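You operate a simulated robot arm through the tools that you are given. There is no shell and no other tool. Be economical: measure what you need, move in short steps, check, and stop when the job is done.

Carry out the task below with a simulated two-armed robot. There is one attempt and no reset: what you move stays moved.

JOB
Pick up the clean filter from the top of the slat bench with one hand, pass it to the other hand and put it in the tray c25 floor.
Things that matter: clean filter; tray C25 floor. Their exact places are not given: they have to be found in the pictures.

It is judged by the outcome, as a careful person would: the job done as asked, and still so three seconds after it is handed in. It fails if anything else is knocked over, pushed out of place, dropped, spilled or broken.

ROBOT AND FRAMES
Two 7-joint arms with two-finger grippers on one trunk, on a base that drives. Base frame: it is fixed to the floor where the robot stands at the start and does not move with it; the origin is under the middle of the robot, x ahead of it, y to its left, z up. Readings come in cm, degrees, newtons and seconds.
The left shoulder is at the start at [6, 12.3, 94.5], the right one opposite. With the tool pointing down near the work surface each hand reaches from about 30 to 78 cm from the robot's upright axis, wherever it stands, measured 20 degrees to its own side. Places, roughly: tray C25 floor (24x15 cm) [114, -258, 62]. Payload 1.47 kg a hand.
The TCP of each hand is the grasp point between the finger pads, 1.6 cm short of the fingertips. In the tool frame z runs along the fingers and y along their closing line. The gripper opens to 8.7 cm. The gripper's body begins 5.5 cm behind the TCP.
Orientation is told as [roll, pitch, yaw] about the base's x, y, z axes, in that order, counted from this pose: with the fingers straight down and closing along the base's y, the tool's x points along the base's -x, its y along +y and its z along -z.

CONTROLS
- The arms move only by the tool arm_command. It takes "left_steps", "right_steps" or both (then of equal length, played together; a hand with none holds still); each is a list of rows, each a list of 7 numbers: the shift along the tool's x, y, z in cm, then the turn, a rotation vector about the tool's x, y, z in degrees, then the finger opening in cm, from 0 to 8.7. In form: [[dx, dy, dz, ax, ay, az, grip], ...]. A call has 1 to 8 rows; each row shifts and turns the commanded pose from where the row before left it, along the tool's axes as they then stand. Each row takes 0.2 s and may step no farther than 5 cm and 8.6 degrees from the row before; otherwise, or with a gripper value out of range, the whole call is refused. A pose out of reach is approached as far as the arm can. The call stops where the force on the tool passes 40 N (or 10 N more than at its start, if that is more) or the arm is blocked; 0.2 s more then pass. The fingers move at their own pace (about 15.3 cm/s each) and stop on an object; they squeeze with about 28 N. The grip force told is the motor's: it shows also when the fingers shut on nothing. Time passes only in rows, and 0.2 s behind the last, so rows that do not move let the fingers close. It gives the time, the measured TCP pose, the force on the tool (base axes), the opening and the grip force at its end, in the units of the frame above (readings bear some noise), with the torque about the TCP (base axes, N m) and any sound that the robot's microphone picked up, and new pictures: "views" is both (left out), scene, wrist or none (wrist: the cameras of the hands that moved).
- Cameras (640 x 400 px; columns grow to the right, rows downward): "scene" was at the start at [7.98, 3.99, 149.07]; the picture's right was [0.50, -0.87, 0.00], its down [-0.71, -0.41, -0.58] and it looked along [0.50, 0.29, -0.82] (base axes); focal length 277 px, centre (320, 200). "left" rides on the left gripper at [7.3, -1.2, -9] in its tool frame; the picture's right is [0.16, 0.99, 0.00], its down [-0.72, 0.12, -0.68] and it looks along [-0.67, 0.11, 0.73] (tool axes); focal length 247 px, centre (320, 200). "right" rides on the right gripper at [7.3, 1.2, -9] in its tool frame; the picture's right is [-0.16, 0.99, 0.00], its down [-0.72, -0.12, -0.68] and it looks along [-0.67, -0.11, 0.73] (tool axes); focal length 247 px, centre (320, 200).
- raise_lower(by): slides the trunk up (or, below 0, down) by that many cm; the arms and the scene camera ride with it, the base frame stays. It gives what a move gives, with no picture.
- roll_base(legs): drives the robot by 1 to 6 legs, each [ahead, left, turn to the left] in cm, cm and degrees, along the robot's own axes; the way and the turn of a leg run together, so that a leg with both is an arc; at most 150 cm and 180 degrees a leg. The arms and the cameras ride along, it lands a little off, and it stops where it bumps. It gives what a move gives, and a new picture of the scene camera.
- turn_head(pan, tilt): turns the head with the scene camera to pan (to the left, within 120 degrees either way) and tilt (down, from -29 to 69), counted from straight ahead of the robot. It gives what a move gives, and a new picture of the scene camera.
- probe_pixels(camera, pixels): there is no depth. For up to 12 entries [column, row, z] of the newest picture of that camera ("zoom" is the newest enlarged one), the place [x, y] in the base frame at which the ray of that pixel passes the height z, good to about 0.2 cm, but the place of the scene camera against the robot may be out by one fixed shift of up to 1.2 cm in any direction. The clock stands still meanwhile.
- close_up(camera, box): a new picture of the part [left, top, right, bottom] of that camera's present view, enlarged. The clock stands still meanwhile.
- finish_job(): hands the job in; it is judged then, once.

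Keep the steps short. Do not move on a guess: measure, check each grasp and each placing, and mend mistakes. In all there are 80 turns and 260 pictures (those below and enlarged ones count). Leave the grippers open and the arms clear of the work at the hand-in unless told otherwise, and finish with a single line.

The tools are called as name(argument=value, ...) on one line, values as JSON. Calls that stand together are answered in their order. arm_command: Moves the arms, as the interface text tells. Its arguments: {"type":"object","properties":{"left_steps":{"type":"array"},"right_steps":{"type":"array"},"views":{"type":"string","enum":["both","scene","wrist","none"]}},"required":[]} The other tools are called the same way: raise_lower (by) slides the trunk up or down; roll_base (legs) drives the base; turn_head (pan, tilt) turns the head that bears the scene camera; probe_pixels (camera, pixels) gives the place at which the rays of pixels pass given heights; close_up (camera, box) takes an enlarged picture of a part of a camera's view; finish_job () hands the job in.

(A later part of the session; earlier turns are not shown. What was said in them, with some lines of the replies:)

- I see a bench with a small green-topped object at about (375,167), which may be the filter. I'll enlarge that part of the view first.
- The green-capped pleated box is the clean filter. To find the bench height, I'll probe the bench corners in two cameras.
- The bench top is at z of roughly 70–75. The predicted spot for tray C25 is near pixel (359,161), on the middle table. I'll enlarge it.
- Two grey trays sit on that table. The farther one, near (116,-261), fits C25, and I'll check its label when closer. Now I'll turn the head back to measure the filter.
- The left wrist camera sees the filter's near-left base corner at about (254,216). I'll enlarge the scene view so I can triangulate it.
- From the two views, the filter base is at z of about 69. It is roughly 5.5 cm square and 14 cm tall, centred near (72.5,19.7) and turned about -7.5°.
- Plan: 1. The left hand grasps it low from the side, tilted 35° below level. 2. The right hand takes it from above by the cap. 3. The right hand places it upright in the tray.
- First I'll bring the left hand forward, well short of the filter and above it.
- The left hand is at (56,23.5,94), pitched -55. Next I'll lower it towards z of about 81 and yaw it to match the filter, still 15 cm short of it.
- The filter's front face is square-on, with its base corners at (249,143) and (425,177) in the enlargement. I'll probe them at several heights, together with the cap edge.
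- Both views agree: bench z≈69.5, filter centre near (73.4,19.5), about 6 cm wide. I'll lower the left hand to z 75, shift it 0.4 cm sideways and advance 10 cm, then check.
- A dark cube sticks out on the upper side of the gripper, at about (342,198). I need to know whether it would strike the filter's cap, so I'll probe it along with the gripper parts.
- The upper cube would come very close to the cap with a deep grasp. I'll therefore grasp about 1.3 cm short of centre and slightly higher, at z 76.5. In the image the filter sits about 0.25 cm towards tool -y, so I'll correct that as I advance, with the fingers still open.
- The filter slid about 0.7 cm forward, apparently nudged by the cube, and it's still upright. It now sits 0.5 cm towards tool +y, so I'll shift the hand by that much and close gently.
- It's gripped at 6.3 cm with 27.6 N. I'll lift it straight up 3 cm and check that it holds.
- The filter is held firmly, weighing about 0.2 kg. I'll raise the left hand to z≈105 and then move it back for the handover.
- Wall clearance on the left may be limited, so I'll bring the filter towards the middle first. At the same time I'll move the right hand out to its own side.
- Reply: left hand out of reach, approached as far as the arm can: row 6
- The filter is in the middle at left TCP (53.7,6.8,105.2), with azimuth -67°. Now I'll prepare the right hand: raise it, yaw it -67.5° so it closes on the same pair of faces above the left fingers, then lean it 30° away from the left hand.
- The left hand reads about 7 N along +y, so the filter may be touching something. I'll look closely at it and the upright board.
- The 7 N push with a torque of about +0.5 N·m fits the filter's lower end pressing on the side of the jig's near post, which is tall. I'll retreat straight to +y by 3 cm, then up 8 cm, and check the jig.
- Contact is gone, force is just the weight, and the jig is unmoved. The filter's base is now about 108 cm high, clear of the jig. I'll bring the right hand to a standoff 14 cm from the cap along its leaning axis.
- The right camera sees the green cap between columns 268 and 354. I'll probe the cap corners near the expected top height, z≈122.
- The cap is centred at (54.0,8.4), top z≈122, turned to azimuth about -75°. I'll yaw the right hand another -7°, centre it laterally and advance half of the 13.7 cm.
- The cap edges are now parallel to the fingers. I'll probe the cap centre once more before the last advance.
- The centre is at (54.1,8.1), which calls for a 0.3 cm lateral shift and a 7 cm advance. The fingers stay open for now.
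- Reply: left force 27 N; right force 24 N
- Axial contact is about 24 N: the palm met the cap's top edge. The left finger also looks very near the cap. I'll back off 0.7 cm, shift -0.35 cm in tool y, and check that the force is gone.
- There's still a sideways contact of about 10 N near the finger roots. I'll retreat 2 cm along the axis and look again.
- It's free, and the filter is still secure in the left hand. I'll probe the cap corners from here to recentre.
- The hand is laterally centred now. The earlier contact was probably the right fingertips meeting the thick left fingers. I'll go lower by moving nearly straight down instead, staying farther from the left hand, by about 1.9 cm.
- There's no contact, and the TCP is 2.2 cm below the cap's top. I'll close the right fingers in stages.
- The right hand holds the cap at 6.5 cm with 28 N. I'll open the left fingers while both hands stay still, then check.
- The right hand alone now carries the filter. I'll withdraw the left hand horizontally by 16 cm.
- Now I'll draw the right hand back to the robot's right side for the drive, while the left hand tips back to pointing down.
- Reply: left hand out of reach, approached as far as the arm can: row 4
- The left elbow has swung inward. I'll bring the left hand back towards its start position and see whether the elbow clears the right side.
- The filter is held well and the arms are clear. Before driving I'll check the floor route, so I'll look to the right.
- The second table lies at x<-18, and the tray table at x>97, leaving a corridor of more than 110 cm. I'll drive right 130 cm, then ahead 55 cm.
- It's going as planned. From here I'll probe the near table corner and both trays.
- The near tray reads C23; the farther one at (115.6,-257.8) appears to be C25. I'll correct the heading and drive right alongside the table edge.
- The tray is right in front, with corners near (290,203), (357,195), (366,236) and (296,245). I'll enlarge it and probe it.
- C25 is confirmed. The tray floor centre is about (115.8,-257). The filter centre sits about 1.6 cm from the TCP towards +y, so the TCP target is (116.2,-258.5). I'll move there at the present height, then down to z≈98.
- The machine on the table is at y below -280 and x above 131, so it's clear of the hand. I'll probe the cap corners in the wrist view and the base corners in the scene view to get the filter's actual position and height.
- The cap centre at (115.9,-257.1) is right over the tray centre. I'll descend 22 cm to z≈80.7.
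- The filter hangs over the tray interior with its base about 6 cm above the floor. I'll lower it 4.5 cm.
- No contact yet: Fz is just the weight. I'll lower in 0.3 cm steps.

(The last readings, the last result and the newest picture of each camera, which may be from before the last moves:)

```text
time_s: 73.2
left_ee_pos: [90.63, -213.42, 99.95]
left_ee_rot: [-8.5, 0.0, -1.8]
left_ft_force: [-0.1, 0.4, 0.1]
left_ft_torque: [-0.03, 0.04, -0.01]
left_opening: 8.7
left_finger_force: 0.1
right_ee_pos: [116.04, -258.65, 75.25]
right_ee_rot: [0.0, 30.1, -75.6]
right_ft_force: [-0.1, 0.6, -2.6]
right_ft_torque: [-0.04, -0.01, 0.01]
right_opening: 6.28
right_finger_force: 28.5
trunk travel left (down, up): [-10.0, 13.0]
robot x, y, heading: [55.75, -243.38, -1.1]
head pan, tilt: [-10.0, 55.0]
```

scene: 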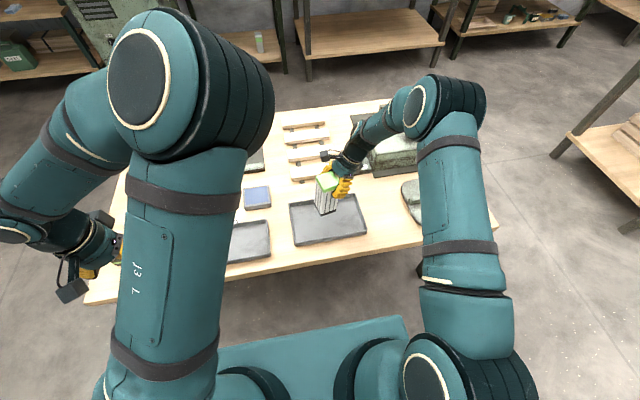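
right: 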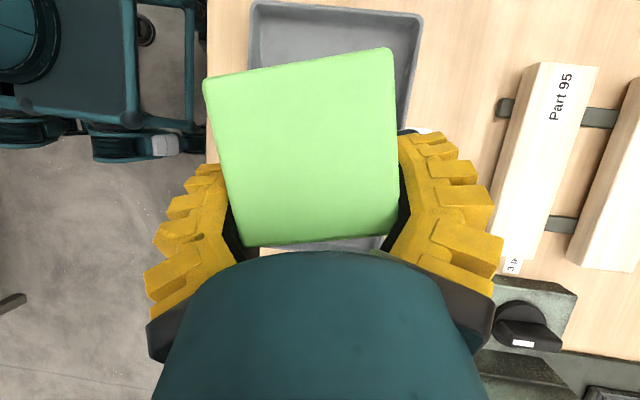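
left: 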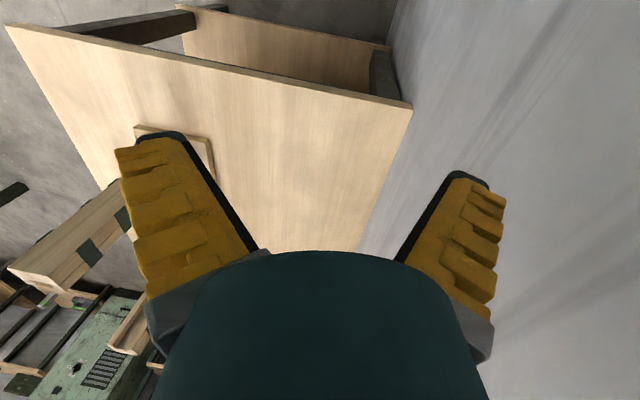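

arm_command(right_steps=[[-0.15, 0, 0.26, 0, 0, 0, 4.5], [-0.15, 0, 0.26, 0, 0, 0, 4.5], [-0.1, 0, 0.17, 0, 0, 0, 4.5], [0, 0, 0, 0, 0, 0, 4.5]], views="none")

close_up(camera="scene", box=[280, 160, 380, 250])

```text
time_s: 74.2
left_ee_pos: [90.66, -213.43, 99.93]
left_ee_rot: [-8.5, -0.1, -1.7]
left_ft_force: [-0.1, 0.1, -0.7]
left_ft_torque: [0.02, 0.0, 0.01]
left_opening: 8.72
left_finger_force: 0.1
right_ee_pos: [116.08, -258.5, 74.39]
right_ee_rot: [-0.1, 30.0, -75.7]
right_ft_force: [0.2, 0.4, -2.3]
right_ft_torque: [-0.04, 0.01, -0.02]
right_opening: 6.3
right_finger_force: 27.9
trunk travel left (down, up): [-10.0, 13.0]
robot x, y, heading: [55.89, -243.47, -1.3]
head pan, tilt: [-10.0, 55.0]
```

```text
4.44 times, centred on (330, 205) of scene
```

zoom: 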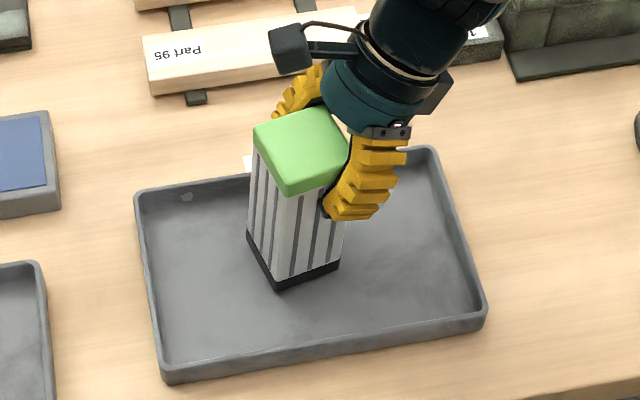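

Still no contact. I'll keep lowering in small steps.

arm_command(right_steps=[[-0.1, 0, 0.17, 0, 0, 0, 4.5], [-0.1, 0, 0.17, 0, 0, 0, 4.5], [-0.1, 0, 0.17, 0, 0, 0, 4.5], [0, 0, 0, 0, 0, 0, 4.5]], views="none")

```text
time_s: 75.2
left_ee_pos: [90.41, -213.24, 99.93]
left_ee_rot: [-8.5, -0.3, -1.6]
left_ft_force: [-0.3, 0.0, -0.2]
left_ft_torque: [0.01, 0.01, 0.0]
left_opening: 8.69
left_finger_force: 0.1
right_ee_pos: [116.25, -258.46, 74.07]
right_ee_rot: [0.3, 30.0, -75.6]
right_ft_force: [-1.8, 1.4, 33.1]
right_ft_torque: [-0.28, 0.08, -0.06]
right_opening: 6.3
right_finger_force: 27.8
trunk travel left (down, up): [-10.0, 13.0]
robot x, y, heading: [55.97, -243.38, -1.1]
head pan, tilt: [-10.0, 55.0]
```

It touched down at z≈74.1 with 33 N. I'll ease up 0.25 cm to relieve the press.

arm_command(right_steps=[[0.12, 0, -0.21, 0, 0, 0, 4.5], [0, 0, 0, 0, 0, 0, 4.5]], views="both")

close_up(camera="scene", box=[280, 160, 380, 250])

```text
time_s: 75.8
left_ee_pos: [90.65, -213.27, 99.91]
left_ee_rot: [-8.5, -0.1, -1.6]
left_ft_force: [-0.2, -0.3, -0.5]
left_ft_torque: [0.02, -0.01, -0.03]
left_opening: 8.7
left_finger_force: 0.0
right_ee_pos: [116.31, -258.47, 73.94]
right_ee_rot: [0.1, 30.0, -75.6]
right_ft_force: [4.5, 3.9, 16.3]
right_ft_torque: [0.29, -0.65, 0.04]
right_opening: 6.24
right_finger_force: 27.9
trunk travel left (down, up): [-10.0, 13.0]
robot x, y, heading: [55.68, -243.64, -1.2]
head pan, tilt: [-10.0, 55.0]
```

scene: 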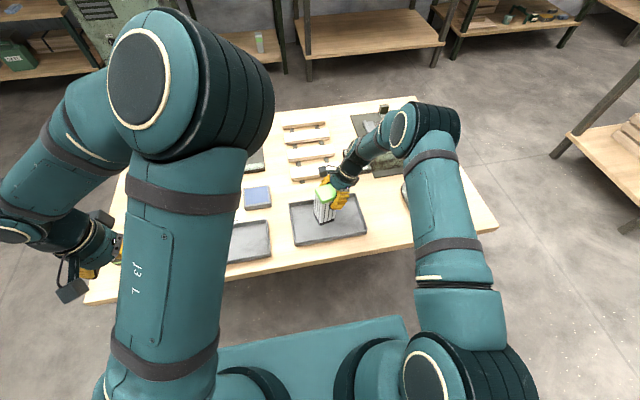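
right: 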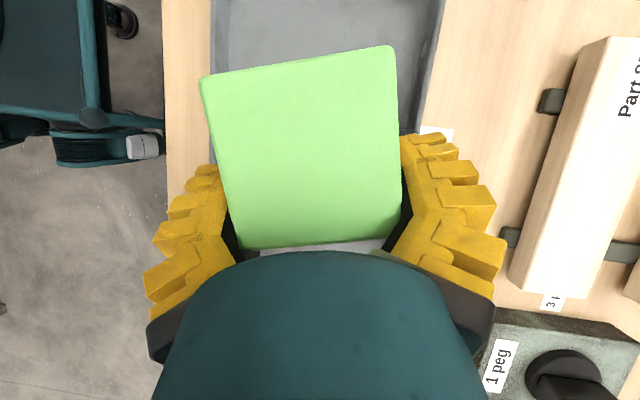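

```text
4.44 times, centred on (330, 205) of scene
```

zoom: 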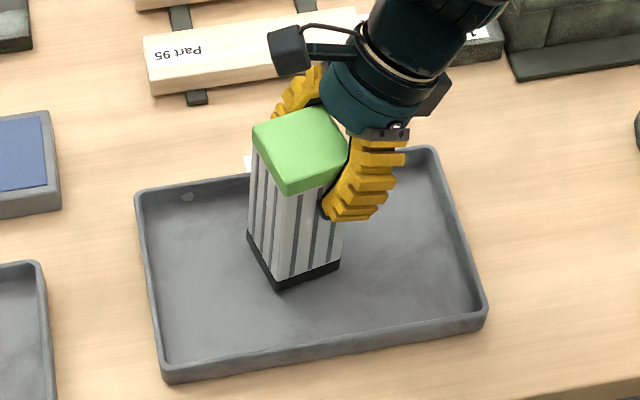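

It's still pressing at 16 N. I'll raise 0.15 cm more and then open the fingers gradually.

arm_command(right_steps=[[0.08, 0, -0.13, 0, 0, 0, 4.5], [0, 0, 0, 0, 0, 0, 4.5], [0, 0, 0, 0, 0, 0, 4.5]], views="none")

```text
time_s: 76.6
left_ee_pos: [90.65, -213.29, 99.8]
left_ee_rot: [-8.4, 0.0, -1.7]
left_ft_force: [-0.7, 0.7, 0.4]
left_ft_torque: [0.01, 0.01, -0.04]
left_opening: 8.71
left_finger_force: 0.1
right_ee_pos: [116.01, -258.54, 74.01]
right_ee_rot: [-0.2, 30.0, -75.7]
right_ft_force: [0.3, 0.0, -3.0]
right_ft_torque: [-0.06, -0.02, 0.0]
right_opening: 6.26
right_finger_force: 28.1
trunk travel left (down, up): [-10.0, 13.0]
robot x, y, heading: [55.88, -243.39, -1.1]
head pan, tilt: [-10.0, 55.0]
```

It's now about a millimetre clear. I'll lower it 0.1 cm and open slowly.

arm_command(right_steps=[[-0.05, 0, 0.09, 0, 0, 0, 4.5], [0, 0, 0, 0, 0, 0, 6.2], [0, 0, 0, 0, 0, 0, 6.7], [0, 0, 0, 0, 0, 0, 7.3], [0, 0, 0, 0, 0, 0, 8], [0, 0, 0, 0, 0, 0, 8.7], [0, 0, 0, 0, 0, 0, 8.7]], views="wrist")

close_up(camera="scene", box=[280, 160, 380, 250])

```text
time_s: 78.2
left_ee_pos: [90.62, -213.33, 99.97]
left_ee_rot: [-8.5, -0.1, -1.6]
left_ft_force: [-0.4, 0.2, 0.4]
left_ft_torque: [-0.02, -0.02, 0.0]
left_opening: 8.71
left_finger_force: 0.0
right_ee_pos: [116.15, -258.57, 74.07]
right_ee_rot: [0.0, 30.1, -75.6]
right_ft_force: [0.0, -0.3, 0.4]
right_ft_torque: [0.02, -0.03, 0.01]
right_opening: 8.73
right_finger_force: 0.1
trunk travel left (down, up): [-10.0, 13.0]
robot x, y, heading: [55.95, -243.39, -0.6]
head pan, tilt: [-10.0, 55.0]
```

right: 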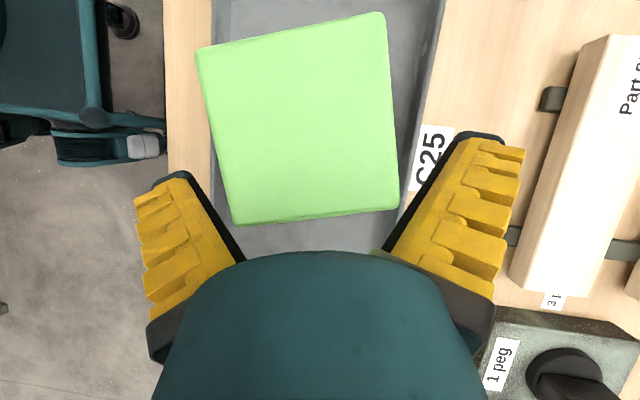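

```text
4.44 times, centred on (330, 205) of scene
```

zoom: 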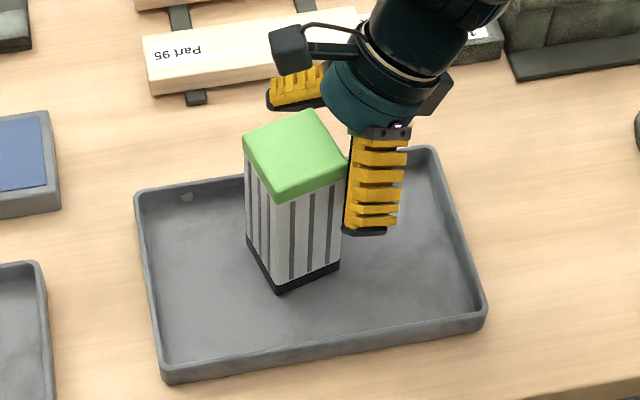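

The filter has settled upright on the tray floor and is free. I'll withdraw the hand along its own axis, slowly at first.

arm_command(right_steps=[[0, 0, -1, 0, 0, 0, 8.7], [0, 0, -1.5, 0, 0, 0, 8.7], [0, 0, -2.5, 0, 0, 0, 8.7], [0, 0, -4, 0, 0, 0, 8.7], [0, 0, -4.5, 0, 0, 0, 8.7], [0, 0, -4.5, 0, 0, 0, 8.7], [-2, 0, -4, 0, 0, 0, 8.7]], views="both")

close_up(camera="scene", box=[260, 130, 420, 260])

```text
time_s: 79.8
left_ee_pos: [90.65, -213.32, 99.96]
left_ee_rot: [-8.5, -0.2, -1.7]
left_ft_force: [0.4, -0.1, 0.4]
left_ft_torque: [0.0, 0.03, 0.01]
left_opening: 8.71
left_finger_force: 0.1
right_ee_pos: [119.14, -270.71, 92.02]
right_ee_rot: [-0.2, 30.1, -75.8]
right_ft_force: [0.0, -0.3, 0.1]
right_ft_torque: [-0.01, 0.01, 0.02]
right_opening: 8.69
right_finger_force: 0.2
trunk travel left (down, up): [-10.0, 13.0]
robot x, y, heading: [55.97, -243.45, -0.9]
head pan, tilt: [-10.0, 55.0]
```

scene: 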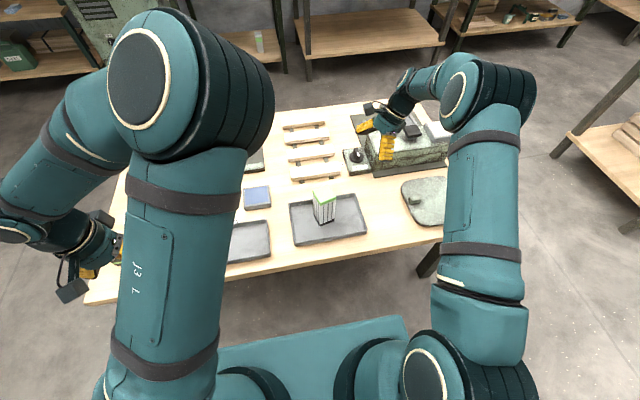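
right: 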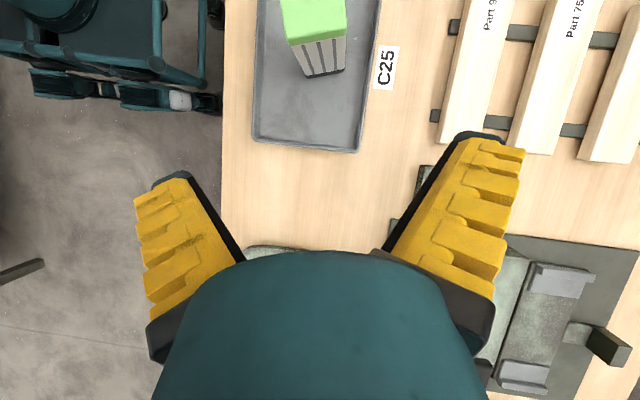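

```text
3.08 times, centred on (340, 195) of scene
```

zoom: 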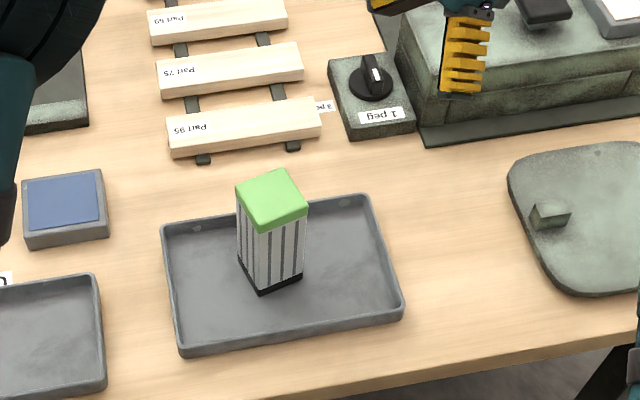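

The filter stands upright inside C25, the tray hasn't moved, and nothing else was disturbed. I'll raise the right hand well clear of the machine beside it and take a last look.

arm_command(right_steps=[[2.2, 0, -3.81, 0, 0, 0, 8.7], [2.2, 0, -3.81, 0, 0, 0, 8.7], [2.2, 0, -3.81, 0, 0, 0, 8.7], [0, 0, 0, 0, 0, 0, 8.7]], views="scene")

```text
time_s: 80.8
left_ee_pos: [90.62, -213.36, 99.85]
left_ee_rot: [-8.5, 0.0, -1.7]
left_ft_force: [-1.0, 0.7, 0.7]
left_ft_torque: [0.0, 0.02, -0.01]
left_opening: 8.69
left_finger_force: 0.0
right_ee_pos: [118.97, -271.01, 105.29]
right_ee_rot: [-0.1, 30.0, -75.7]
right_ft_force: [0.9, -0.2, -0.2]
right_ft_torque: [0.0, -0.04, 0.01]
right_opening: 8.69
right_finger_force: 0.0
trunk travel left (down, up): [-10.0, 13.0]
robot x, y, heading: [56.11, -243.52, -1.3]
head pan, tilt: [-10.0, 55.0]
```

scene: 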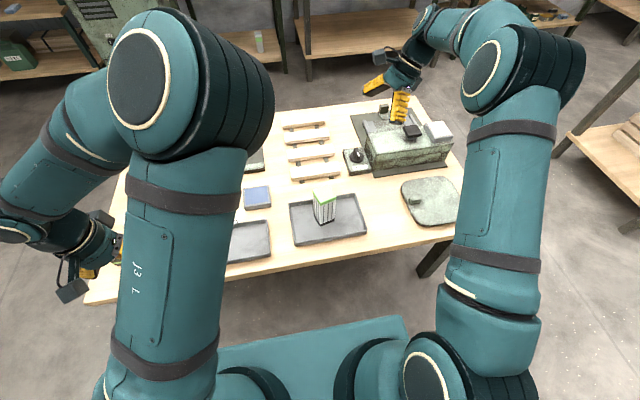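

Everything is in place: the filter is standing in the tray, both grippers are open and both arms are clear. I'm handing in.

finish_job()

```text
The job is handed in.
```

The clean filter was picked up with the left hand, passed to the right hand and set upright in tray C25; on the way it pressed lightly (about 8 N) against the slat jig, which did not visibly move.
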